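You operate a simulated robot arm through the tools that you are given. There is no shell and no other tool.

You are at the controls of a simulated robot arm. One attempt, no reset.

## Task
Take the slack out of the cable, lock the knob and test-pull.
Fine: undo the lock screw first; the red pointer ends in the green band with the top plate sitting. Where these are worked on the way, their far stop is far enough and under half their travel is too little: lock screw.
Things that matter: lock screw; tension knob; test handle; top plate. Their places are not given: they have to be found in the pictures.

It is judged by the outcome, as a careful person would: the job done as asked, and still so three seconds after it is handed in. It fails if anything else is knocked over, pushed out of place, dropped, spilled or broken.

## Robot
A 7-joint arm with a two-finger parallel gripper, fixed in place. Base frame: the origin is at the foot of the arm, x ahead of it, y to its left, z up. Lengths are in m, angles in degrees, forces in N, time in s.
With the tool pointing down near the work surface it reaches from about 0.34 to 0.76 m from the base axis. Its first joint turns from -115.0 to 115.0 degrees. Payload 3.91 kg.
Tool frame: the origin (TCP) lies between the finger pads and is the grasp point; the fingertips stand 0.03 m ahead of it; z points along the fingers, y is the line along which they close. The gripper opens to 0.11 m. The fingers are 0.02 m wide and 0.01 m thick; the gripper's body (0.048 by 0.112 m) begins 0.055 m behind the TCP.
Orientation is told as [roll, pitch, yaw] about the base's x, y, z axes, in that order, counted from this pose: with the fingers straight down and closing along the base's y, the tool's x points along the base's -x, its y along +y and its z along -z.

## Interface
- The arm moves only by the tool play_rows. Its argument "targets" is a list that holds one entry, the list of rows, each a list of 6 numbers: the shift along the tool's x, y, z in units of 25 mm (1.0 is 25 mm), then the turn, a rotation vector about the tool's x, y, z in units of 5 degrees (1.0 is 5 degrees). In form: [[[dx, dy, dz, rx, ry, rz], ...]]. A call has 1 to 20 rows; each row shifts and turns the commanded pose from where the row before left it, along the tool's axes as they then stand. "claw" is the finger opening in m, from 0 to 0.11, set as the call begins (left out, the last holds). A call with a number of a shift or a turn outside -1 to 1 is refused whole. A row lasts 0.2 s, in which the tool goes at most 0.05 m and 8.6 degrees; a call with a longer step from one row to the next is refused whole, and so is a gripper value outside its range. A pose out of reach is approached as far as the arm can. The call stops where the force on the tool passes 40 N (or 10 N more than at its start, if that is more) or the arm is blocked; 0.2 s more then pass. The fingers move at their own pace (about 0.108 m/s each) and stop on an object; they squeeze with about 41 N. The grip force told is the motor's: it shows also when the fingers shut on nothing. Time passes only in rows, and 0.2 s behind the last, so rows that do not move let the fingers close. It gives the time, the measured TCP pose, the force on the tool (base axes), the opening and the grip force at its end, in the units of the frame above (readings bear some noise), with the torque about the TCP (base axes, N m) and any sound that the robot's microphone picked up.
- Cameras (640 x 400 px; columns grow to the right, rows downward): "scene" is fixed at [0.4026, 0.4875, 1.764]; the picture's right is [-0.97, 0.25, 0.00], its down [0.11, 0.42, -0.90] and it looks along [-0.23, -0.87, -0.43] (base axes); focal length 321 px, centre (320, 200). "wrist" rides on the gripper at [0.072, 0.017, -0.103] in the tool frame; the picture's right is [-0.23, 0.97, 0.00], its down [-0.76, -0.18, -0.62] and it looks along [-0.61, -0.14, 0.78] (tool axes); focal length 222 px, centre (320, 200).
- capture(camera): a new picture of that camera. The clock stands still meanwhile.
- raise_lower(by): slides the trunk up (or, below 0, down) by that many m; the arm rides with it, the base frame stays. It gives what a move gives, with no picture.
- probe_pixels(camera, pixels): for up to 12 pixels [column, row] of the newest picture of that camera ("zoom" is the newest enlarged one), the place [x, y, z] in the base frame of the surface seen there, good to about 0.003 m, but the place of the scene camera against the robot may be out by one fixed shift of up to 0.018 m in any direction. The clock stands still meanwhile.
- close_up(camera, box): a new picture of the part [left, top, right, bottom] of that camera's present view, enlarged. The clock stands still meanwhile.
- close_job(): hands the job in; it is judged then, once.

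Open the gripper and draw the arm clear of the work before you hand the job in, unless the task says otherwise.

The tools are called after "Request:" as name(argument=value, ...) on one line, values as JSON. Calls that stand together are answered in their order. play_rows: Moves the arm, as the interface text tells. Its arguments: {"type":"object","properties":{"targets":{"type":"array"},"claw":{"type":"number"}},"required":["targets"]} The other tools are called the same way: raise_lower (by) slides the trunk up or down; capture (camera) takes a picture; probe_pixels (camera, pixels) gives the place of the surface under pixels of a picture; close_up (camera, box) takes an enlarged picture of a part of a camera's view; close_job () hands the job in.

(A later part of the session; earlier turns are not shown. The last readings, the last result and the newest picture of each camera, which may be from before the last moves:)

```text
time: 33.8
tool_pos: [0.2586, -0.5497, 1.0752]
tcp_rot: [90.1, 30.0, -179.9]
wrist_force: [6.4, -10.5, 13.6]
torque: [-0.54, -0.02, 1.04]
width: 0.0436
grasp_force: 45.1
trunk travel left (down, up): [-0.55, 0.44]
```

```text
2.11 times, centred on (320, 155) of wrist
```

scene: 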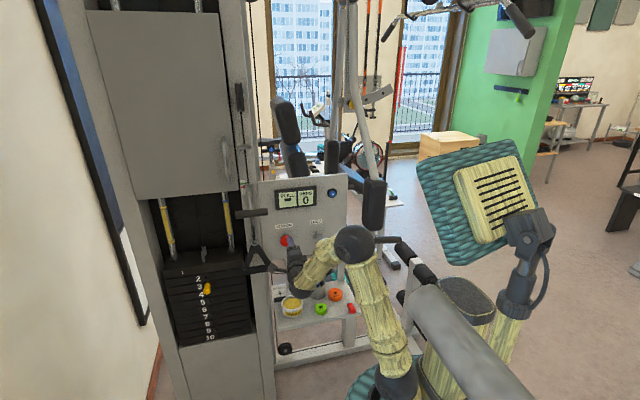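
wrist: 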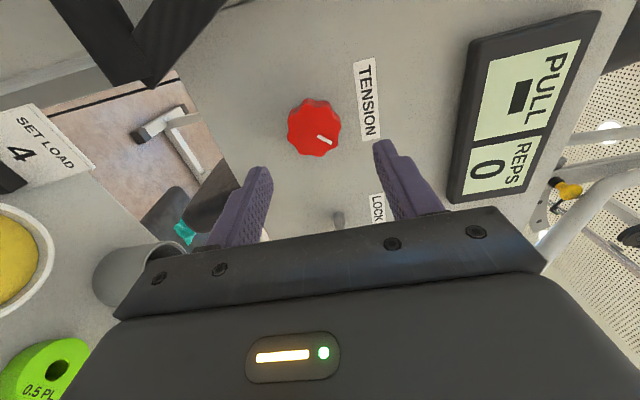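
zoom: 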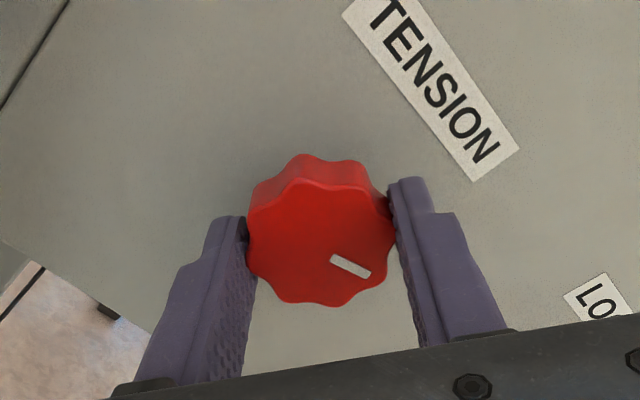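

The pointer tip rose from row 140 to 133 for 30°; the band is at rows 88–108, so clockwise is right and about 150° more is needed. I continue 45° with a small load relief.

Request:
play_rows(targets=[[[0.04, 0.03, 0, 0, 0, 0], [0, 0, 0, 0, 0, 1], [0, 0, 0, 0, 0, 1], [0, 0, 0, 0, 0, 1], [0, 0, 0, 0, 0, 1], [0, 0, 0, 0, 0, 0]]])

Request:
play_rows(targets=[[[0, 0, 0, 0, 0, 1], [0, 0, 0, 0, 0, 1], [0, 0, 0, 0, 0, 1], [0, 0, 0, 0, 0, 1], [0, 0, 0, 0, 0, 0]]])

Request:
close_up(camera="scene", box=[232, 175, 282, 210])

Request:
close_up(camera="wrist", box=[200, 60, 440, 250])

Request:
close_up(camera="scene", box=[160, 230, 260, 290])

```text
time: 35.2
tool_pos: [0.2605, -0.5503, 1.0755]
tcp_rot: [89.9, 50.0, 179.8]
wrist_force: [6.7, -10.2, 13.7]
torque: [0.43, -0.01, -0.04]
width: 0.0434
grasp_force: 44.7
trunk travel left (down, up): [-0.55, 0.44]
```

```text
time: 36.4
tool_pos: [0.2591, -0.5494, 1.074]
tcp_rot: [89.5, 70.0, 179.7]
wrist_force: [3.8, -1.7, 4.0]
torque: [-1.19, 0.03, 0.25]
width: 0.0438
grasp_force: 45.1
trunk travel left (down, up): [-0.55, 0.44]
```

```text
11.43 times, centred on (257, 192) of scene
```

zoom: 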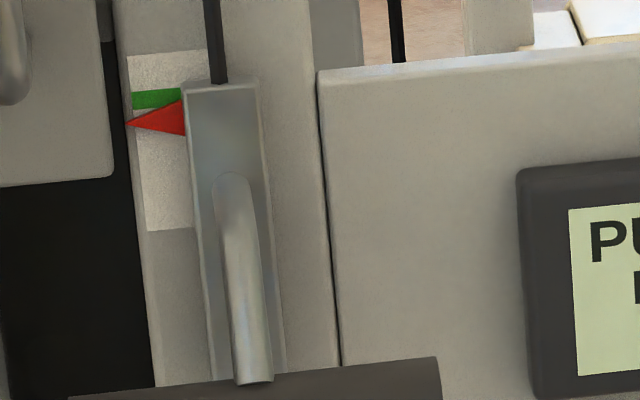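

```text
2.11 times, centred on (320, 155) of wrist
```

zoom: 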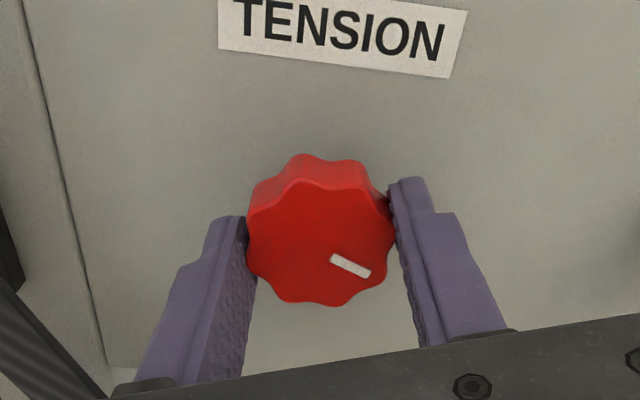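

```text
6.40 times, centred on (210, 260) of scene
```

zoom: 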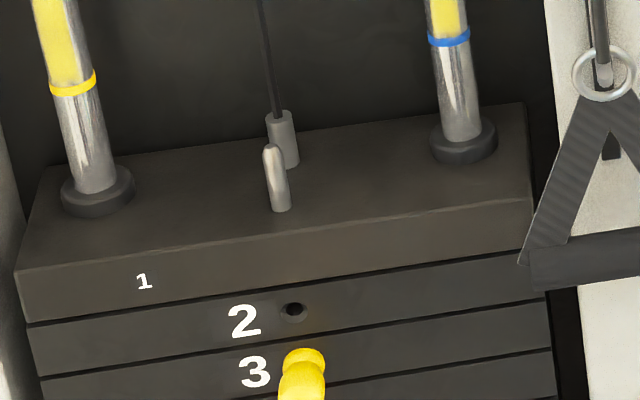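

At 70° the tip is at row 124 (≈0.23 rows per degree), and the top plate sits unchanged. I turn another 60° in stages.

Request:
play_rows(targets=[[[0, 0, 0, 0, 0, 1], [0, 0, 0, 0, 0, 1], [0, 0, 0, 0, 0, 1], [0, 0, 0, 0, 0, 1], [0, 0, 0, 0, 0, 0]]])

Request:
play_rows(targets=[[[0, 0, 0, 0, 0, 1], [0, 0, 0, 0, 0, 1], [0, 0, 0, 0, 0, 1], [0, 0, 0, 0, 0, 1], [0, 0, 0, 0, 0, 0]]])

Request:
play_rows(targets=[[[0, 0, 0, 0, 0, 1], [0, 0, 0, 0, 0, 1], [0, 0, 0, 0, 0, 1], [0, 0, 0, 0, 0, 1], [0, 0, 0, 0, 0, 0]]])

Request:
close_up(camera="scene", box=[232, 175, 282, 210])

Request:
close_up(camera="wrist", box=[200, 60, 440, 250])

Request:
close_up(camera="scene", box=[160, 230, 260, 290])

```text
time: 37.6
tool_pos: [0.2591, -0.5491, 1.0752]
tcp_rot: [-20.7, 90.0, 69.3]
wrist_force: [5.8, -0.4, 2.1]
torque: [-1.33, -0.01, 0.12]
width: 0.044
grasp_force: 45.0
trunk travel left (down, up): [-0.55, 0.44]
```

```text
time: 38.8
tool_pos: [0.2596, -0.551, 1.0742]
tcp_rot: [-89.9, 70.1, 0.1]
wrist_force: [11.3, -7.0, 10.2]
torque: [1.05, 0.0, 0.58]
width: 0.0437
grasp_force: 44.8
trunk travel left (down, up): [-0.55, 0.44]
```

```text
time: 40.0
tool_pos: [0.2582, -0.5506, 1.0746]
tcp_rot: [-90.0, 50.0, 0.1]
wrist_force: [11.6, 0.5, 8.1]
torque: [-0.69, 0.01, 0.15]
width: 0.0437
grasp_force: 45.5
trunk travel left (down, up): [-0.55, 0.44]
```

```text
11.43 times, centred on (257, 192) of scene
```

zoom: 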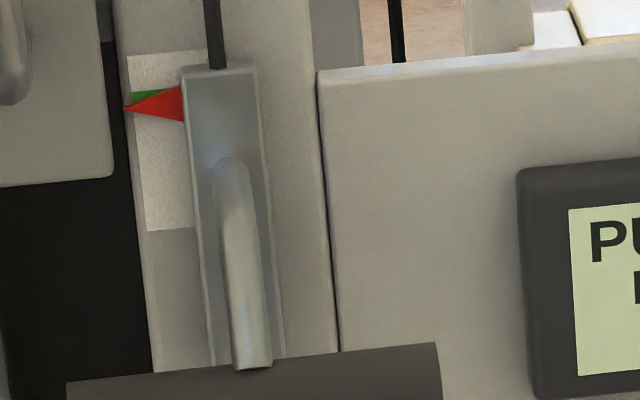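

```text
2.11 times, centred on (320, 155) of wrist
```

zoom: 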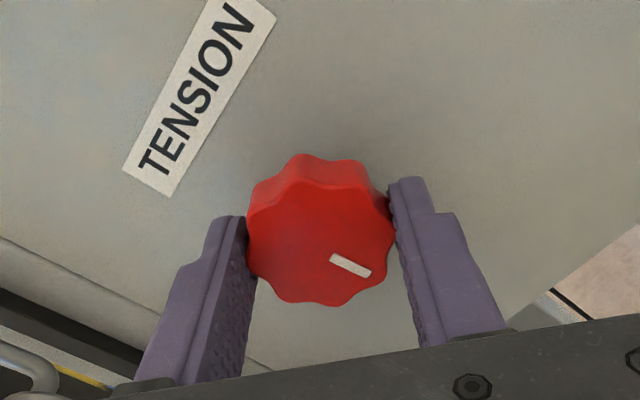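

```text
6.40 times, centred on (210, 260) of scene
```

zoom: 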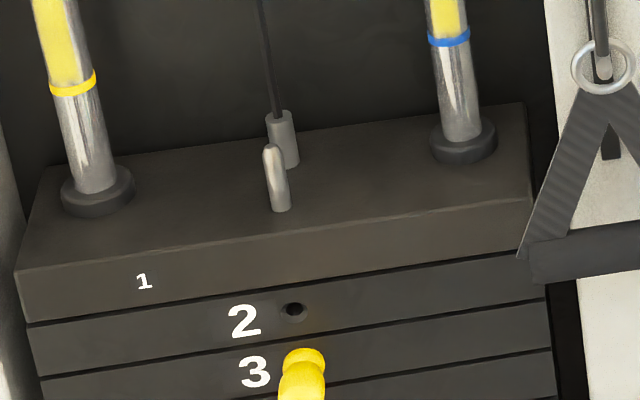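

The tip is now at row 109, at the band's lower edge; the plate still sits. I probe the pointer and the band to judge parallax.

Request:
close_up(camera="scene", box=[238, 178, 258, 192])

```text
16.00 times, centred on (248, 185) of scene
```

zoom: 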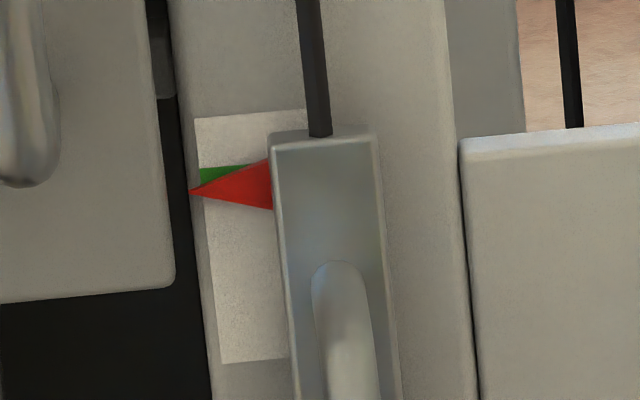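

Request:
probe_pixels(camera="zoom", pixels=[[194, 191], [215, 189], [255, 185], [210, 173], [225, 171], [215, 140], [215, 240], [250, 300], [330, 200], [200, 140], [420, 200], [207, 168]])

```text
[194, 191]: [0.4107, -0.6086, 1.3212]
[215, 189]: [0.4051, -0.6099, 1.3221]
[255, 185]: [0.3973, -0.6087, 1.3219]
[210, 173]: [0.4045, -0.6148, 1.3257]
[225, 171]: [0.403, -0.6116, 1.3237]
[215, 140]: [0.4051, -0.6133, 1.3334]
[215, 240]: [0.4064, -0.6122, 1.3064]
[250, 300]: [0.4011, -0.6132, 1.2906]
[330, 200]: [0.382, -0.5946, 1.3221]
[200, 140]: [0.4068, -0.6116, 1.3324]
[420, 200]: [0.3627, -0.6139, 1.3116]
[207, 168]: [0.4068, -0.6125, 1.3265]
```

Pointer is ~3.6 mm in front of the scale, so seen from above it appears ~4 rows low; band centre corresponds to an apparent tip row of about 105. I turn another 17°.

Request:
play_rows(targets=[[[0.03, -0.02, 0, 0, 0, 0], [0, 0, 0, 0, 0, 1], [0, 0, 0, 0, 0, 1], [0, 0, 0, 0, 0, 1], [0, 0, 0, 0, 0, 0.4], [0, 0, 0, 0, 0, 0]]])

Request:
close_up(camera="scene", box=[232, 175, 282, 210])

Request:
close_up(camera="scene", box=[160, 230, 260, 290])

Request:
close_up(camera="wrist", box=[200, 60, 440, 250])

```text
time: 41.4
tool_pos: [0.2595, -0.5498, 1.0752]
tcp_rot: [-89.8, 33.0, 0.1]
wrist_force: [8.7, -0.6, -3.2]
torque: [0.74, -0.04, 1.25]
width: 0.0439
grasp_force: 44.6
trunk travel left (down, up): [-0.55, 0.44]
```

```text
11.43 times, centred on (257, 192) of scene
```

zoom: 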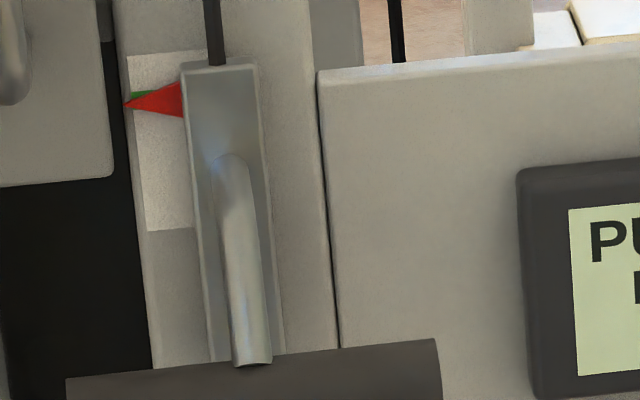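

```text
6.40 times, centred on (210, 260) of scene
```

zoom: 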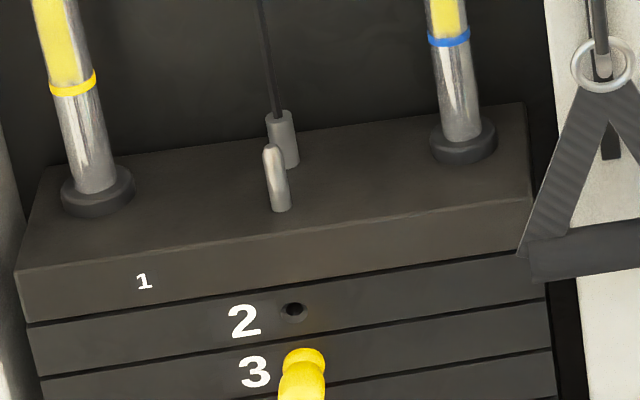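

```text
2.11 times, centred on (320, 155) of wrist
```

zoom: 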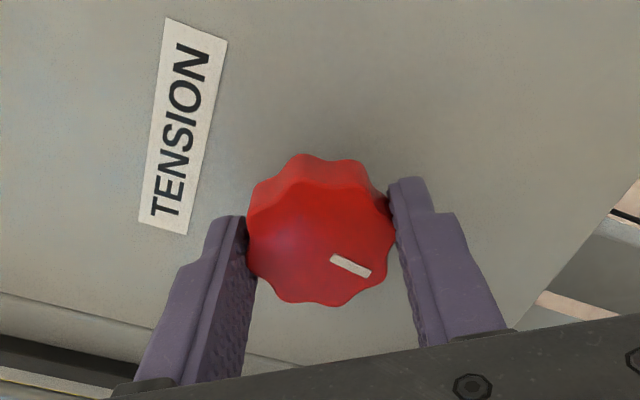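

The tip is at row ~104, within the band, with the plate still sitting. I open the fingers and check whether the pointer holds.

Request:
play_rows(targets=[[[0, 0, 0, 0, 0, 0], [0, 0, 0, 0, 0, 0], [0, 0, 0, 0, 0, 0]]], claw=0.08)

Request:
close_up(camera="scene", box=[232, 175, 282, 210])

Request:
close_up(camera="wrist", box=[200, 60, 440, 250])

```text
time: 42.2
tool_pos: [0.2587, -0.5507, 1.0759]
tcp_rot: [-89.9, 33.0, -0.1]
wrist_force: [-0.3, -0.5, -0.1]
torque: [-0.02, -0.01, -0.01]
width: 0.0799
grasp_force: 0.1
trunk travel left (down, up): [-0.55, 0.44]
```

```text
11.43 times, centred on (257, 192) of scene
```

zoom: 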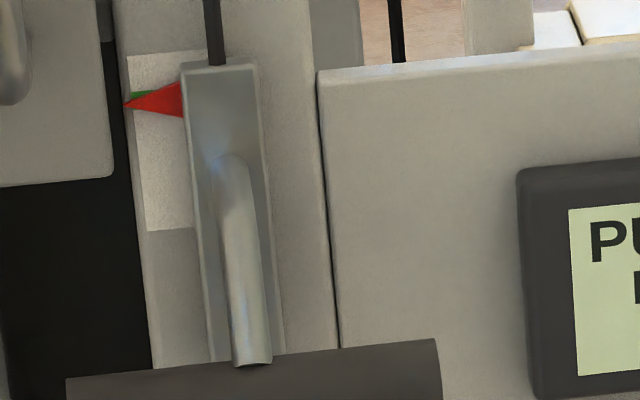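

```text
2.11 times, centred on (320, 155) of wrist
```

zoom: 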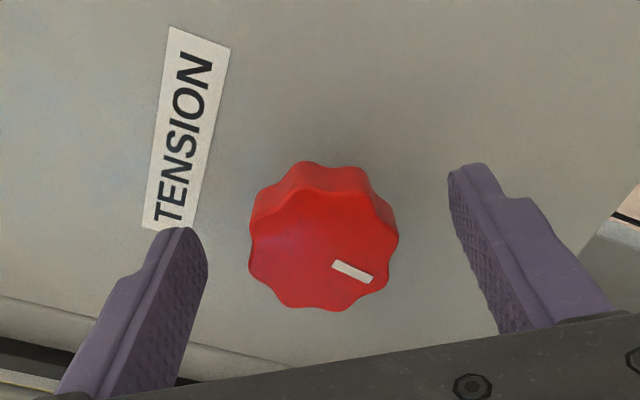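

The pointer holds with the knob released. I withdraw 60 mm and turn the hand back to the 180° orientation in free space, for re-tightening the lock screw.

Request:
play_rows(targets=[[[0, 0, -0.8, 0, 0, 0], [0, 0, -0.8, 0, 0, 0], [0, 0, -0.8, 0, 0, 0], [0, 0, 0, 0, 0, -1], [0, 0, 0, 0, 0, -1], [0, 0, 0, 0, 0, -1], [0, 0, 0, 0, 0, -1], [0, 0, 0, 0, 0, -1], [0, 0, 0, 0, 0, -1], [0, 0, 0, 0, 0, -1], [0, 0, 0, 0, 0, -1], [0, 0, 0, 0, 0, -1], [0, 0, 0, 0, 0, -1], [0, 0, 0, 0, 0, -1], [0, 0, 0, 0, 0, -1], [0, 0, 0, 0, 0, -1], [0, 0, 0, 0, 0, -1], [0, 0, 0, 0, 0, -1]]])

Request:
play_rows(targets=[[[0, 0, 0, 0, 0, -1], [0, 0, 0, 0, 0, -1], [0, 0, 0, 0, 0, -1], [0, 0, 0, 0, 0, -1], [0, 0, 0, 0, 0, -1], [0, 0, 0, 0, 0, -1], [0, 0, 0, 0, 0, -1], [0, 0, 0, 0, 0, -1], [0, 0, 0, 0, 0, -1], [0, 0, 0, 0, 0, -1], [0, 0, 0, 0, 0, -1], [0, 0, 0, 0, 0, -1], [0, 0, 0, 0, 0, -1], [0, 0, 0, 0, 0, -1], [0, 0, 0, 0, 0, -0.4], [0, 0, 0, 0, 0, 0]]], claw=0.05)

```text
time: 46.0
tool_pos: [0.2574, -0.4899, 1.0756]
tcp_rot: [89.7, 71.9, 179.8]
wrist_force: [-0.6, -0.1, -0.2]
torque: [-0.02, -0.01, 0.0]
width: 0.0799
grasp_force: 0.0
trunk travel left (down, up): [-0.55, 0.44]
```

```text
time: 49.4
tool_pos: [0.2584, -0.491, 1.0761]
tcp_rot: [89.9, -0.1, 179.9]
wrist_force: [0.6, -0.3, 0.0]
torque: [0.02, 0.0, -0.01]
width: 0.0499
grasp_force: 0.0
trunk travel left (down, up): [-0.55, 0.44]
```

The hand is back at 180° at (0.258,-0.491,1.076). I move along -x to the lock screw.

Request:
play_rows(targets=[[[-0.866, 0, 0, 0, 0, 0], [-0.866, 0, 0, 0, 0, 0], [-0.866, 0, 0, 0, 0, 0], [-0.866, 0, 0, 0, 0, 0], [-0.866, 0, 0, 0, 0, 0], [-0.866, 0, 0, 0, 0, 0], [0, 0, 0, 0, 0, 0]]])

Request:
close_up(camera="wrist", box=[200, 60, 440, 250])

Request:
close_up(camera="scene", box=[230, 165, 370, 255])

```text
time: 51.0
tool_pos: [0.1305, -0.4868, 1.0766]
tcp_rot: [89.9, 0.1, 180.0]
wrist_force: [-1.1, -0.5, -0.5]
torque: [-0.01, 0.0, 0.12]
width: 0.0501
grasp_force: 0.1
trunk travel left (down, up): [-0.55, 0.44]
```

```text
2.11 times, centred on (320, 155) of wrist
```

zoom: 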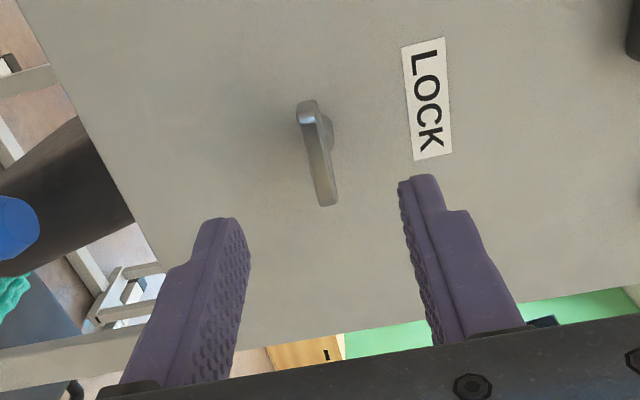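

```text
4.44 times, centred on (300, 210) of scene
```

zoom: 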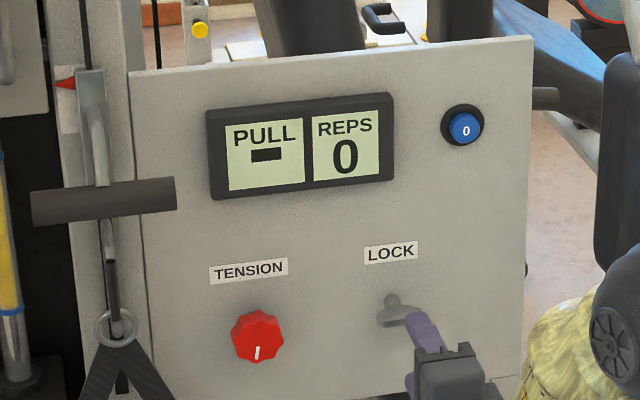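

The wing lies horizontal between the fingers and the pointer holds in place. I go in 59 mm to y≈-0.546 with a small correction, then close.

Request:
play_rows(targets=[[[-0.1, -0.05, 0.79, 0, 0, 0], [0, 0, 0.79, 0, 0, 0], [0, 0, 0.79, 0, 0, 0], [0, 0, 0, 0, 0, 0]]])

Request:
play_rows(targets=[[[0, 0, 0, 0, 0, 0], [0, 0, 0, 0, 0, 0], [0, 0, 0, 0, 0, 0]]], claw=0.0)

Request:
close_up(camera="wrist", box=[200, 60, 440, 250])

```text
time: 52.0
tool_pos: [0.1278, -0.5497, 1.0741]
tcp_rot: [90.0, 0.1, 179.8]
wrist_force: [0.0, 0.0, 0.1]
torque: [0.03, 0.01, 0.02]
width: 0.0501
grasp_force: 0.1
trunk travel left (down, up): [-0.55, 0.44]
```

```text
time: 52.8
tool_pos: [0.1261, -0.5488, 1.0757]
tcp_rot: [90.1, 0.0, 179.9]
wrist_force: [0.4, -1.8, 7.4]
torque: [0.01, -0.03, -0.14]
width: 0.0077
grasp_force: 44.6
trunk travel left (down, up): [-0.55, 0.44]
```

```text
2.11 times, centred on (320, 155) of wrist
```

zoom: 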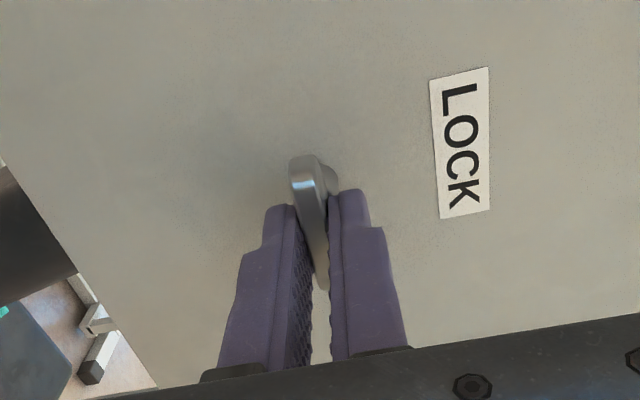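

The blade is gripped at 7.7 mm. I turn clockwise to re-lock, in 20° stages.

Request:
play_rows(targets=[[[0, 0.03, 0, 0, 0, 0], [0, 0, 0, 0, 0, 1], [0, 0, 0, 0, 0, 1], [0, 0, 0, 0, 0, 1], [0, 0, 0, 0, 0, 1], [0, 0, 0, 0, 0, 0]]])

Request:
play_rows(targets=[[[0, 0, 0, 0, 0, 1], [0, 0, 0, 0, 0, 1], [0, 0, 0, 0, 0, 1], [0, 0, 0, 0, 0, 1], [0, 0, 0, 0, 0, 0]]])

```text
time: 54.2
tool_pos: [0.1277, -0.5496, 1.0736]
tcp_rot: [89.8, 20.1, 180.0]
wrist_force: [1.9, 6.4, -5.2]
torque: [-0.52, 0.0, 0.94]
width: 0.0077
grasp_force: 45.1
trunk travel left (down, up): [-0.55, 0.44]
```

```text
time: 55.4
tool_pos: [0.129, -0.5485, 1.0741]
tcp_rot: [89.6, 40.0, 179.7]
wrist_force: [6.2, 18.4, -22.4]
torque: [-0.52, 0.05, 0.62]
width: 0.0083
grasp_force: 45.0
trunk travel left (down, up): [-0.55, 0.44]
```

At 40°, the tool is pressed outward and downward (18/-22 N). I relieve by about 2 mm and continue.

Request:
play_rows(targets=[[[-0.04, -0.09, -0.05, 0, 0, 0], [0, 0, 0, 0, 0, 1], [0, 0, 0, 0, 0, 1], [0, 0, 0, 0, 0, 1], [0, 0, 0, 0, 0, 1], [0, 0, 0, 0, 0, 0]]])

```text
time: 56.8
tool_pos: [0.1296, -0.5492, 1.0732]
tcp_rot: [89.9, 60.1, 179.9]
wrist_force: [8.3, 2.0, -9.3]
torque: [-0.01, -0.01, 0.24]
width: 0.0077
grasp_force: 45.4
trunk travel left (down, up): [-0.55, 0.44]
```

60° done, forces dropped. I continue with a small relief.

Request:
play_rows(targets=[[[-0.02, -0.05, 0, 0, 0, 0], [0, 0, 0, 0, 0, 1], [0, 0, 0, 0, 0, 1], [0, 0, 0, 0, 0, 1], [0, 0, 0, 0, 0, 1], [0, 0, 0, 0, 0, 0]]])

Request:
close_up(camera="wrist", box=[200, 60, 440, 250])

Request:
close_up(camera="scene", box=[230, 165, 370, 255])

```text
time: 58.2
tool_pos: [0.1291, -0.5485, 1.073]
tcp_rot: [90.2, 79.9, -179.9]
wrist_force: [6.5, 1.7, -1.2]
torque: [-0.47, 0.03, 0.32]
width: 0.0077
grasp_force: 45.4
trunk travel left (down, up): [-0.55, 0.44]
```

```text
2.11 times, centred on (320, 155) of wrist
```

zoom: 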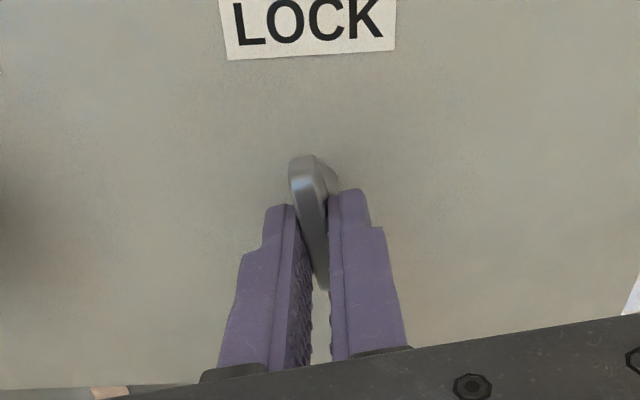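

```text
4.44 times, centred on (300, 210) of scene
```

zoom: 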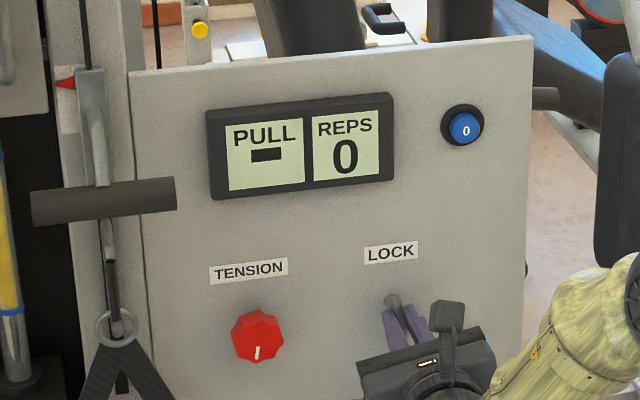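

80° done and the grip is sound. I carry on clockwise.

Request:
play_rows(targets=[[[0, -0.02, 0, 0, 0, 1], [0, 0, 0, 0, 0, 1], [0, 0, 0, 0, 0, 1], [0, 0, 0, 0, 0, 1], [0, 0, 0, 0, 0, 0]]])

Request:
play_rows(targets=[[[0, 0, 0, 0, 0, 1], [0, 0, 0, 0, 0, 1], [0, 0, 0, 0, 0, 1], [0, 0, 0, 0, 0, 0]]])

```text
time: 59.4
tool_pos: [0.1305, -0.5489, 1.0714]
tcp_rot: [-90.7, 79.9, -0.6]
wrist_force: [12.6, -14.9, 15.8]
torque: [0.84, 0.04, 0.36]
width: 0.0078
grasp_force: 45.1
trunk travel left (down, up): [-0.55, 0.44]
```

```text
time: 60.4
tool_pos: [0.1308, -0.5479, 1.0734]
tcp_rot: [-90.4, 65.0, -0.4]
wrist_force: [16.3, -16.2, 24.8]
torque: [0.49, 0.06, 0.57]
width: 0.0077
grasp_force: 44.9
trunk travel left (down, up): [-0.55, 0.44]
```

115° done; the side load has grown to ~30 N, so I relieve it by ~2.5 mm and continue.

Request:
play_rows(targets=[[[0.06, -0.1, 0.05, 0, 0, 0], [0, 0, 0, 0, 0, 1], [0, 0, 0, 0, 0, 1], [0, 0, 0, 0, 0, 1], [0, 0, 0, 0, 0, 0]]])

```text
time: 61.6
tool_pos: [0.13, -0.548, 1.0739]
tcp_rot: [-89.8, 50.0, 0.2]
wrist_force: [11.3, 1.0, 3.8]
torque: [-0.69, 0.01, 0.03]
width: 0.0074
grasp_force: 44.9
trunk travel left (down, up): [-0.55, 0.44]
```

Load is back to ~12 N at 130°. I continue.

Request:
play_rows(targets=[[[0.02, -0.04, 0, 0, 0, 0], [0, 0, 0, 0, 0, 1], [0, 0, 0, 0, 0, 1], [0, 0, 0, 0, 0, 1], [0, 0, 0, 0, 0, 0]]])

Request:
play_rows(targets=[[[0, 0, 0, 0, 0, 1], [0, 0, 0, 0, 0, 1], [0, 0, 0, 0, 0, 1], [0, 0, 0, 0, 0, 0]]])

```text
time: 62.8
tool_pos: [0.1319, -0.5488, 1.0733]
tcp_rot: [-89.5, 34.9, 0.2]
wrist_force: [6.9, 10.9, -16.3]
torque: [0.48, -0.01, 1.28]
width: 0.0077
grasp_force: 44.5
trunk travel left (down, up): [-0.55, 0.44]
```

```text
time: 63.8
tool_pos: [0.1323, -0.5498, 1.0751]
tcp_rot: [-89.7, 20.0, 0.1]
wrist_force: [5.7, 12.0, -19.7]
torque: [0.2, -0.04, 1.04]
width: 0.008
grasp_force: 44.9
trunk travel left (down, up): [-0.55, 0.44]
```

160° done. I relieve the downward load, then turn the last 20°, watching for the stop's torque.

Request:
play_rows(targets=[[[-0.04, 0.07, -0.03, 0, 0, 0], [0, 0, 0, 0, 0, 1], [0, 0, 0, 0, 0, 1], [0, 0, 0, 0, 0, 0]]])

Request:
play_rows(targets=[[[0, 0, 0, 0, 0, 1], [0, 0, 0, 0, 0, 1], [0, 0, 0, 0, 0, 0]]])

```text
time: 64.8
tool_pos: [0.1319, -0.5483, 1.075]
tcp_rot: [-90.3, 9.9, -0.2]
wrist_force: [5.0, 2.2, -1.0]
torque: [0.44, -0.01, 0.9]
width: 0.0077
grasp_force: 44.8
trunk travel left (down, up): [-0.55, 0.44]
```

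```text
time: 65.6
tool_pos: [0.1323, -0.5485, 1.0748]
tcp_rot: [-90.1, 0.0, -0.2]
wrist_force: [10.4, -7.4, 10.9]
torque: [0.08, 0.02, -1.12]
width: 0.0079
grasp_force: 46.0
trunk travel left (down, up): [-0.55, 0.44]
```

The blade is back at its original angle. I turn a bit further to feel for the stop.

Request:
play_rows(targets=[[[0, 0, 0, 0, 0, 1], [0, 0, 0, 0, 0, 1], [0, 0, 0, 0, 0, 0]]])

```text
time: 66.4
tool_pos: [0.1318, -0.5478, 1.0752]
tcp_rot: [-90.1, -9.9, -0.1]
wrist_force: [6.9, -11.2, 16.6]
torque: [-0.26, 1.07, -0.14]
width: 0.0113
grasp_force: 45.1
trunk travel left (down, up): [-0.55, 0.44]
```

Torque about y rose to +1.07 N m and the opening to 11.3 mm: the screw is tight against its stop. I open and withdraw.

Request:
play_rows(targets=[[[0, 0, 0, 0, 0, -0.8], [0, 0, 0, 0, 0, 0]]])

Request:
play_rows(targets=[[[0, 0, 0, 0, 0, 0], [0, 0, 0, 0, 0, 0], [0, 0, -0.8, 0, 0, 0], [0, 0, -0.8, 0, 0, 0], [0, 0, -0.6, 0, 0, 0], [0, 0, 0, 0, 0, 0]]], claw=0.05)

Request:
capture(camera="wrist")

Request:
close_up(camera="scene", box=[230, 165, 370, 255])

Request:
close_up(camera="scene", box=[232, 175, 282, 210])

```text
time: 67.0
tool_pos: [0.1313, -0.5484, 1.0752]
tcp_rot: [-90.2, -6.1, -0.1]
wrist_force: [4.3, -7.5, 17.1]
torque: [-0.3, 0.91, 0.17]
width: 0.0097
grasp_force: 44.6
trunk travel left (down, up): [-0.55, 0.44]
```

```text
time: 68.4
tool_pos: [0.1314, -0.4936, 1.0736]
tcp_rot: [-90.0, -6.0, -0.1]
wrist_force: [-0.8, -0.5, -0.2]
torque: [-0.01, 0.02, 0.02]
width: 0.05
grasp_force: 0.1
trunk travel left (down, up): [-0.55, 0.44]
```

```text
taken
```

wrist: 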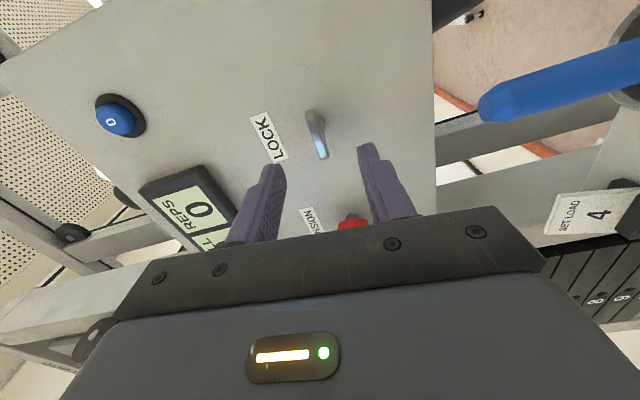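

```text
4.44 times, centred on (300, 210) of scene
```

zoom: 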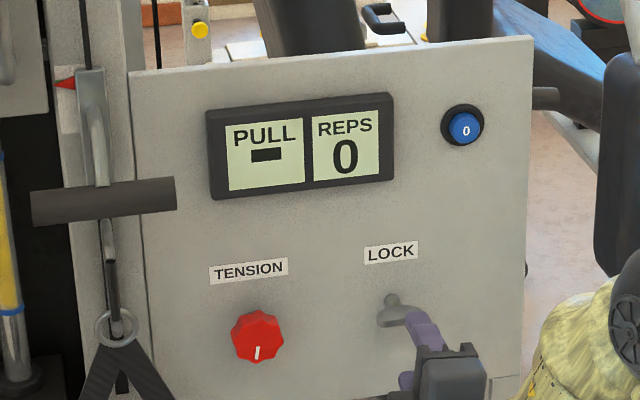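

```text
11.43 times, centred on (257, 192) of scene
```

zoom: 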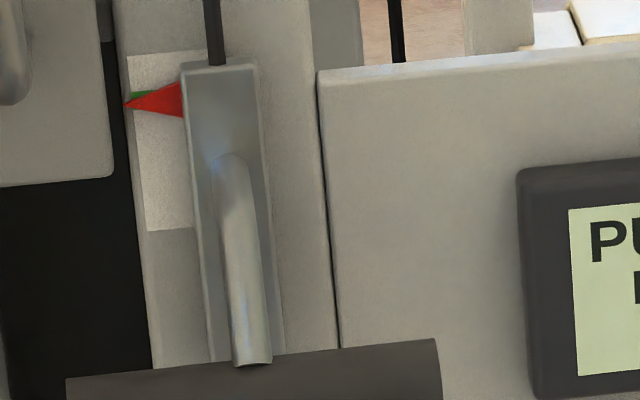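

The screw is locked, the knob and pointer unchanged. Next is the test handle (grey bar at zoom (105,200)); I raise the trunk 0.18 m and back off to look at it with the wrist camera.

Request:
play_rows(targets=[[[0, 0, -0.8, 0, 0, 1], [0, 0, -0.4, 0, 0, 0.2], [0, 0, 0, 0, 0, 0]]])

Request:
raise_lower(by=0.18)

Request:
capture(camera="wrist")

Request:
capture(camera="scene")

```text
time: 69.2
tool_pos: [0.1298, -0.4635, 1.0731]
tcp_rot: [-89.9, -12.0, -0.1]
wrist_force: [0.3, -0.1, 0.7]
torque: [0.01, -0.03, -0.02]
width: 0.05
grasp_force: 0.2
trunk travel left (down, up): [-0.55, 0.44]
```

```text
time: 71.2
tool_pos: [0.131, -0.4638, 1.2525]
tcp_rot: [-89.9, -12.1, -0.1]
wrist_force: [-0.9, 0.2, -0.4]
torque: [0.01, -0.01, 0.0]
width: 0.0504
grasp_force: 0.0
trunk travel left (down, up): [-0.73, 0.26]
```

```text
taken
```

wrist: 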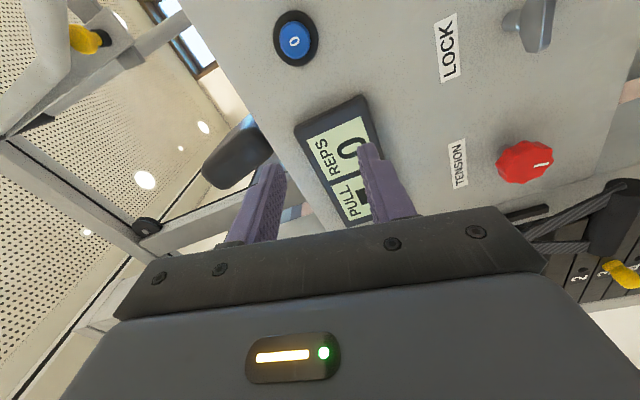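

```text
taken
```

scene: 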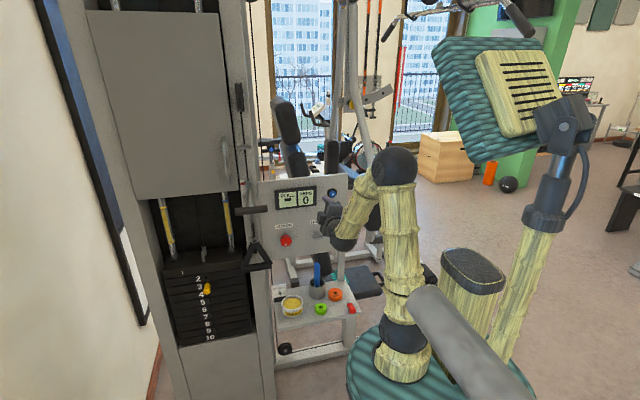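

The handle isn't in view yet and I rolled the wrong way by 12°. I level the hand, back off a little, and move along +x to stand in front of the bar.

Request:
play_rows(targets=[[[0, 0, -0.6, 0, 0, -0.8], [0, 0, -0.6, 0, 0, -0.8], [0, 0, -0.6, 0, 0, -0.8], [-1, 0, 0, 0, 0, 0], [-1, 0, 0, 0, 0, 0], [-1, 0, 0, 0, 0, 0], [-1, 0, 0, 0, 0, 0], [-1, 0, 0, 0, 0, 0], [-1, 0, 0, 0, 0, 0], [-1, 0, 0, 0, 0, 0], [-1, 0, 0, 0, 0, 0], [0, 0, 0, 0, 0, 0]]])

Request:
capture(camera="wrist")

Request:
capture(camera="scene")

```text
time: 73.8
tool_pos: [0.3386, -0.4469, 1.2667]
tcp_rot: [-89.9, -0.1, 0.0]
wrist_force: [0.6, 0.0, 0.8]
torque: [0.0, 0.02, -0.03]
width: 0.0499
grasp_force: 0.0
out of reach, approached as far as the arm can: row 1, 2, 3
trunk travel left (down, up): [-0.73, 0.26]
```

```text
taken
```

wrist: 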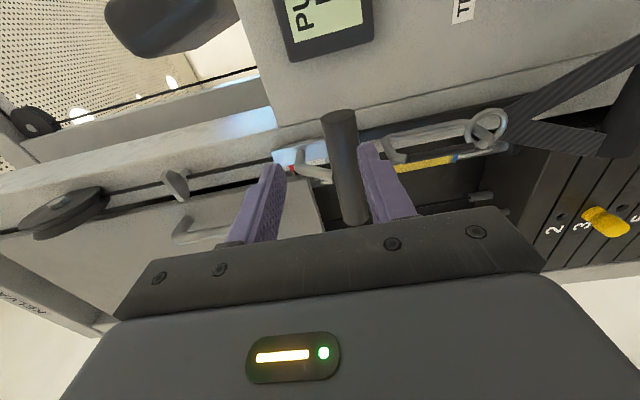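

```text
taken
```

scene: 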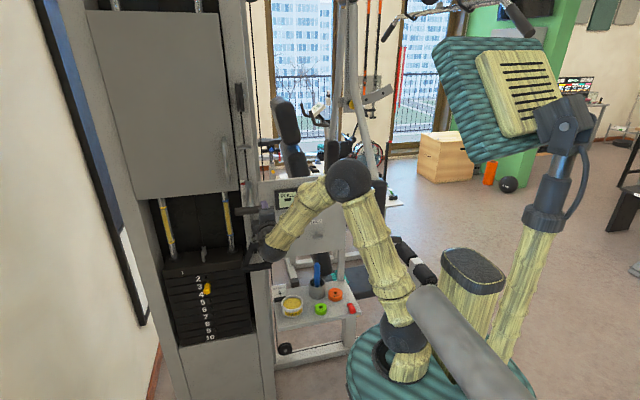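

The wrist camera sees the bar at (345,165) just ahead of the fingers, with the silver arm behind it. I enlarge that part and probe the bar.

Request:
close_up(camera="wrist", box=[220, 80, 540, 280])

Request:
probe_pixels(camera="wrist", pixels=[[338, 113], [340, 130], [345, 160], [350, 190], [355, 218], [325, 160], [362, 150], [310, 172], [395, 152], [420, 135], [487, 128], [290, 160]])

```text
2.00 times, centred on (380, 180) of wrist
```

zoom: 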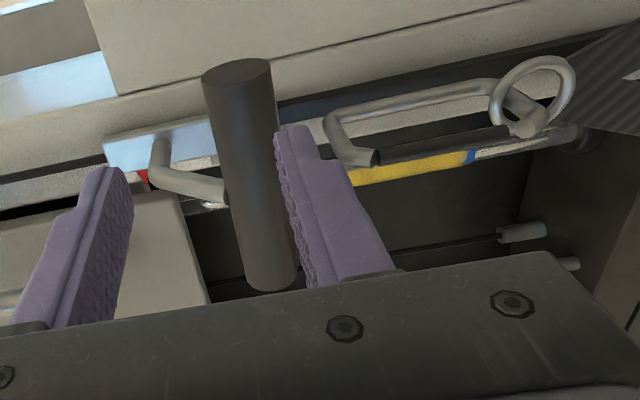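

```text
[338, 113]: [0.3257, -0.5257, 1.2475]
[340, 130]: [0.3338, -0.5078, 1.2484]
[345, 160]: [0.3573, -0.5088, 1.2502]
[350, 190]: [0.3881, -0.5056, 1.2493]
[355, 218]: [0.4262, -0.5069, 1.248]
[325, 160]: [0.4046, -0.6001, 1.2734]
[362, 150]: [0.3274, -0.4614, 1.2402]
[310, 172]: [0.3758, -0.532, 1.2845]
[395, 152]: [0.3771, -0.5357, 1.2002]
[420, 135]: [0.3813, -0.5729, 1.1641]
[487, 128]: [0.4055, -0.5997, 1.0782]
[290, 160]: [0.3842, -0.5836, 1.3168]
```

The bar runs x≈0.326–0.426, centre y≈-0.525, z≈1.249, about 35 mm thick; the silver arm joins it on top at x≈0.376. I will grip it off-centre at x≈0.348, so I line up there with the fingers open 70 mm.

Request:
play_rows(targets=[[[-0.38, 0.35, 0, 0, 0, 0], [0, 0.36, 0, 0, 0, 0], [0, 0, 0, 0, 0, 0]]], claw=0.07)

Request:
close_up(camera="wrist", box=[220, 80, 540, 280])

```text
time: 74.6
tool_pos: [0.3488, -0.4469, 1.2478]
tcp_rot: [-89.9, 0.0, -0.1]
wrist_force: [0.3, 0.4, -0.3]
torque: [0.02, 0.01, 0.02]
width: 0.0699
grasp_force: 0.0
trunk travel left (down, up): [-0.73, 0.26]
```

```text
2.00 times, centred on (380, 180) of wrist
```

zoom: 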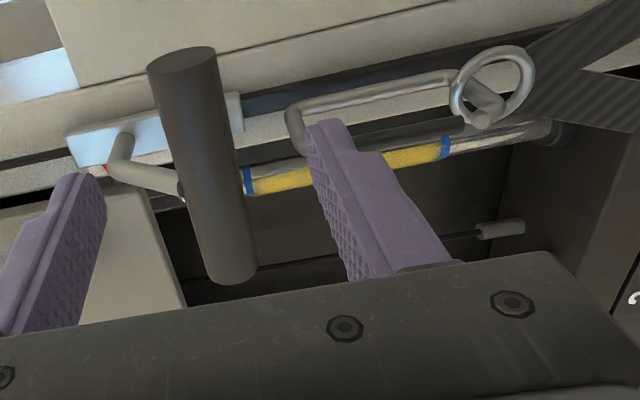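

The bar is between the fingers and the carabiner below is ~2 cm beyond the finger in x. I go in 75 mm in stages.

Request:
play_rows(targets=[[[0, 0, 0.75, 0, 0, 0], [0, 0, 0.75, 0, 0, 0], [0, 0, 0.75, 0, 0, 0], [0, 0, 0.75, 0, 0, 0], [0, 0, 0, 0, 0, 0]]])

Request:
close_up(camera="wrist", box=[220, 80, 540, 280])

Request:
close_up(camera="scene", box=[210, 165, 310, 255])

```text
time: 75.8
tool_pos: [0.3489, -0.5199, 1.2509]
tcp_rot: [-89.9, 0.0, -0.1]
wrist_force: [0.2, -0.2, -0.7]
torque: [-0.03, -0.03, -0.01]
width: 0.0699
grasp_force: 0.1
trunk travel left (down, up): [-0.73, 0.26]
```

```text
2.00 times, centred on (380, 180) of wrist
```

zoom: 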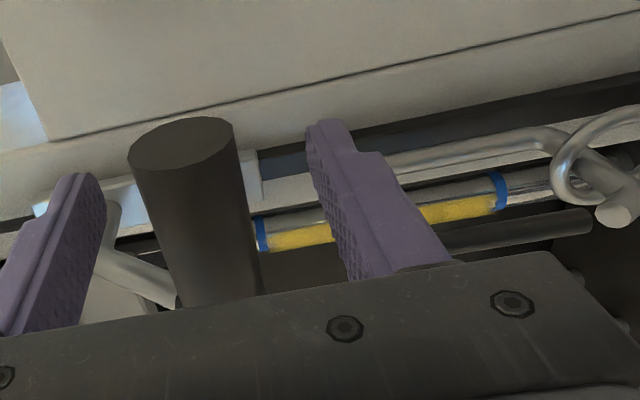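

```text
4.44 times, centred on (260, 210) of scene
```

zoom: 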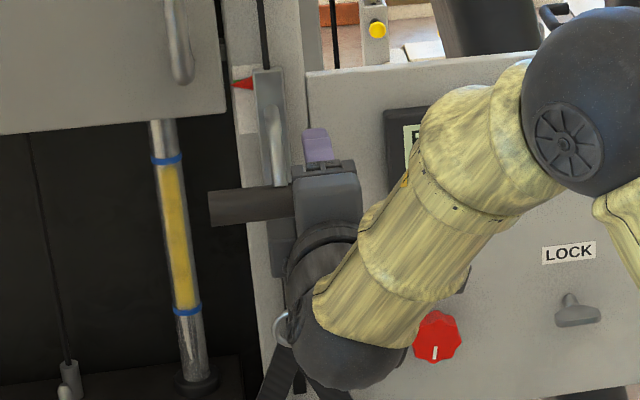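

The fingers are around the bar at (0.349,-0.520,1.251). I close on it.

Request:
play_rows(targets=[[[0, 0, 0, 0, 0, 0], [0, 0, 0, 0, 0, 0], [0, 0, 0, 0, 0, 0]]], claw=0.0)

Request:
close_up(camera="wrist", box=[220, 80, 540, 280])

```text
time: 76.6
tool_pos: [0.3488, -0.5192, 1.2511]
tcp_rot: [-89.9, 0.0, -0.1]
wrist_force: [0.3, -0.1, -1.6]
torque: [0.04, 0.0, 0.01]
width: 0.0274
grasp_force: 45.5
trunk travel left (down, up): [-0.73, 0.26]
```

```text
2.00 times, centred on (380, 180) of wrist
```

zoom: 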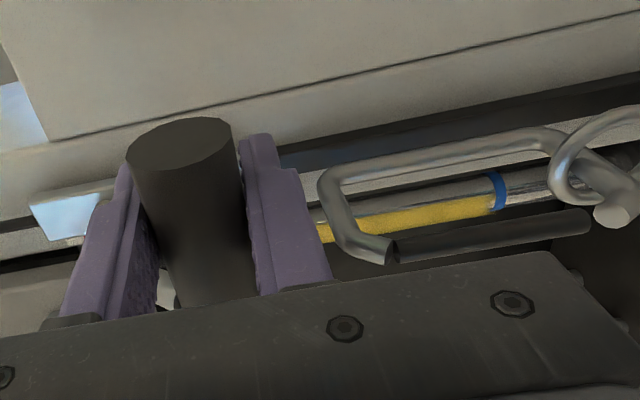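

The bar is held at 27.4 mm. I pull down gently, 10 mm first, and read the force.

Request:
play_rows(targets=[[[0, 0.1, 0, 0, 0, 0], [0, 0.1, 0, 0, 0, 0], [0, 0.1, 0, 0, 0, 0], [0, 0.1, 0, 0, 0, 0], [0, 0, 0, 0, 0, 0]]])

Request:
close_up(camera="scene", box=[230, 165, 370, 255])

Request:
close_up(camera="scene", box=[160, 230, 260, 290])

```text
time: 77.8
tool_pos: [0.3491, -0.5213, 1.2387]
tcp_rot: [-90.1, 0.1, 0.0]
wrist_force: [3.1, -1.5, 12.8]
torque: [-0.18, -0.21, -0.07]
width: 0.0274
grasp_force: 44.5
trunk travel left (down, up): [-0.73, 0.26]
```

```text
4.44 times, centred on (300, 210) of scene
```

zoom: 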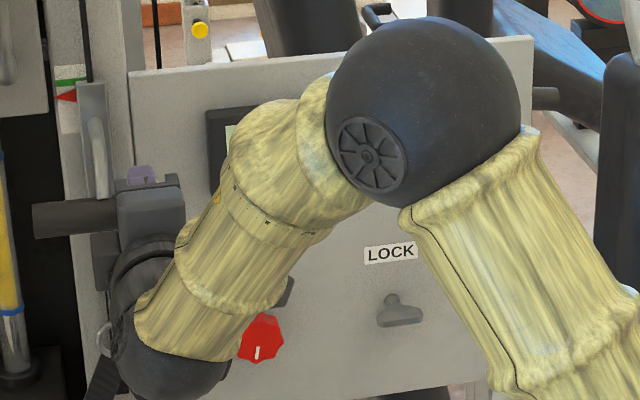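

```text
6.40 times, centred on (210, 260) of scene
```

zoom: 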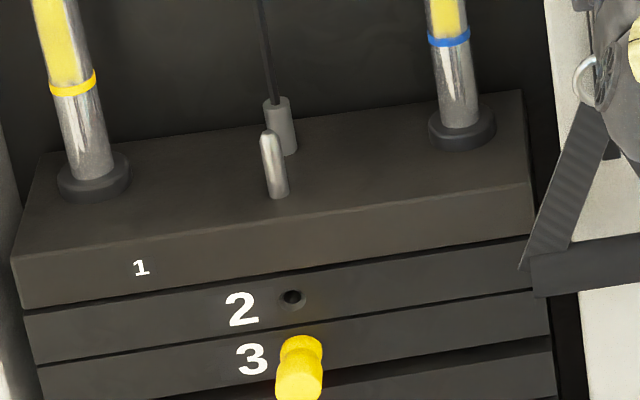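

Pulling works: the carriage moved down and plates 1–3 lift with a 13 N load. I continue the pull by another 20 mm.

Request:
play_rows(targets=[[[0, 0.16, 0, 0, 0, 0], [0, 0.16, 0, 0, 0, 0], [0, 0.16, 0, 0, 0, 0], [0, 0.16, 0, 0, 0, 0], [0, 0.16, 0, 0, 0, 0], [0, 0, 0, 0, 0, 0]]])

Request:
close_up(camera="scene", box=[150, 165, 310, 305])

Request:
capture(camera="wrist")

```text
time: 79.2
tool_pos: [0.3508, -0.5201, 1.2202]
tcp_rot: [-89.9, -0.1, -0.1]
wrist_force: [3.3, 3.4, 12.3]
torque: [0.0, -0.02, 0.05]
width: 0.0274
grasp_force: 44.7
trunk travel left (down, up): [-0.73, 0.26]
```

```text
2.86 times, centred on (230, 235) of scene
```

zoom: 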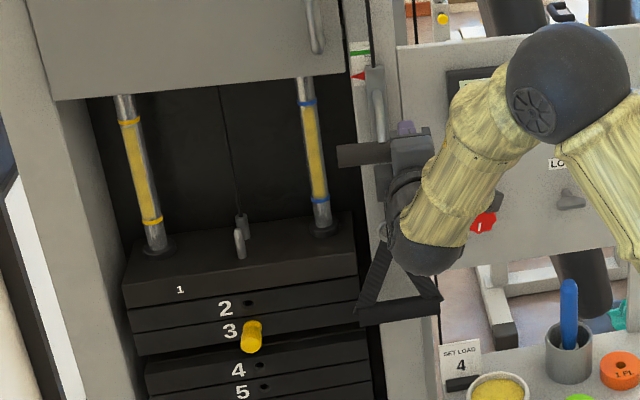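

```text
taken
```

wrist: 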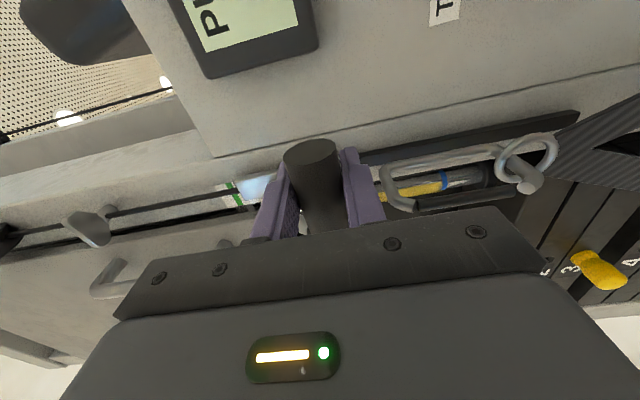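

The pin is in plate 3, and plates 1–3 have risen about 30 mm with a steady 12 N. I check the clearance between the hanging strap and the card/tray before pulling further.

Request:
probe_pixels(camera="zoom", pixels=[[365, 315], [400, 310], [435, 300], [395, 270], [460, 365], [455, 385], [480, 350], [425, 360], [430, 330], [360, 76], [365, 130], [380, 90]])

Request:
close_up(camera="scene", box=[240, 225, 340, 335])

```text
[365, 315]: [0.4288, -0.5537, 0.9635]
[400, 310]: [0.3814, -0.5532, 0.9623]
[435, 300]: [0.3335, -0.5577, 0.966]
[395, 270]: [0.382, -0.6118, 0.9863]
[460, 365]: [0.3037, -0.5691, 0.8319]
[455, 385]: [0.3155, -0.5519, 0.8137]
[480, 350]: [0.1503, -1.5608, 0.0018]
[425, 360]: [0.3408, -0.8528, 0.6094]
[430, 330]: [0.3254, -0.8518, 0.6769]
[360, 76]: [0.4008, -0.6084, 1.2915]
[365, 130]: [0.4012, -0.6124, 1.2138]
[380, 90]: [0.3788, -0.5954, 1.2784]
```

```text
3.64 times, centred on (290, 280) of scene
```

zoom: 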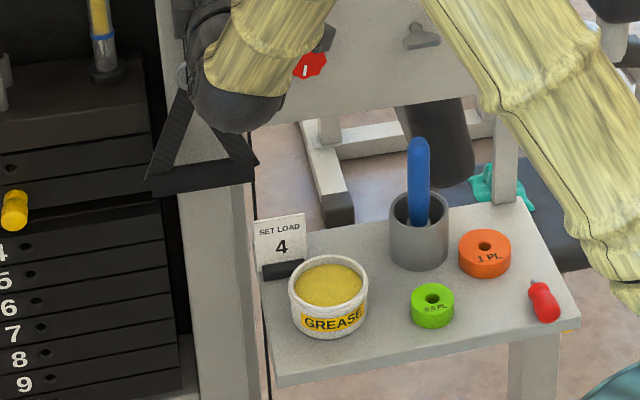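

The strap bottom (z≈0.96) is well above the card (z≈0.86) and to its side. I pull another 30 mm, for about 60 mm in all.

Request:
play_rows(targets=[[[0, 0.2, 0, 0, 0, 0], [0, 0.2, 0, 0, 0, 0], [0, 0.2, 0, 0, 0, 0], [0, 0.2, 0, 0, 0, 0], [0, 0.2, 0, 0, 0, 0], [0, 0.2, 0, 0, 0, 0], [0, 0, 0, 0, 0, 0]]])

Request:
close_up(camera="scene", box=[150, 165, 310, 305])

Request:
capture(camera="wrist")

Request:
capture(camera="scene")

```text
time: 80.8
tool_pos: [0.3494, -0.52, 1.1888]
tcp_rot: [-90.1, 0.1, 0.0]
wrist_force: [6.1, 6.0, 12.4]
torque: [-0.05, -0.08, 0.03]
width: 0.0272
grasp_force: 44.9
trunk travel left (down, up): [-0.73, 0.26]
```

```text
2.86 times, centred on (230, 235) of scene
```

zoom: 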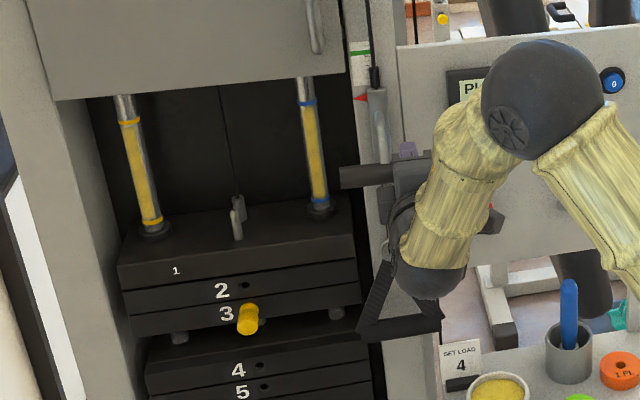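

```text
taken
```

wrist: 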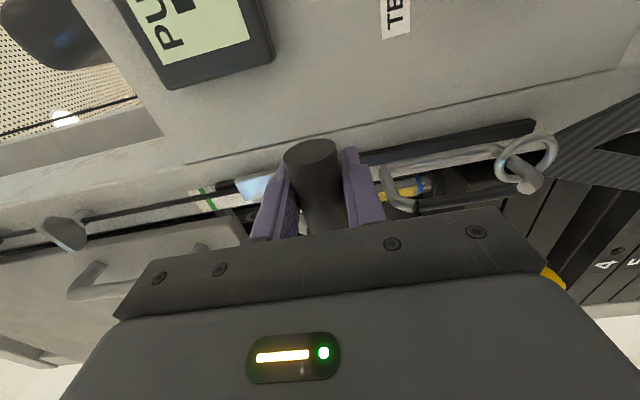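

```text
taken
```

scene: 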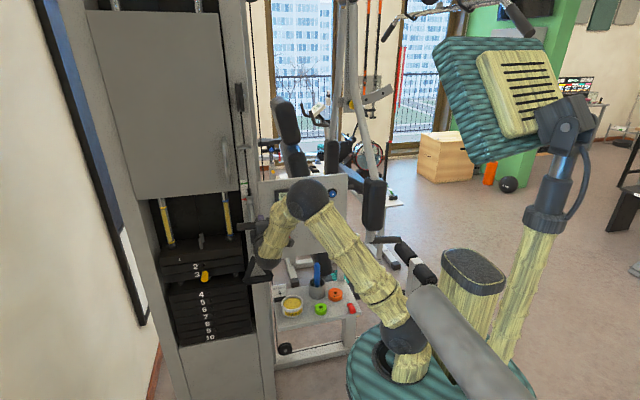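

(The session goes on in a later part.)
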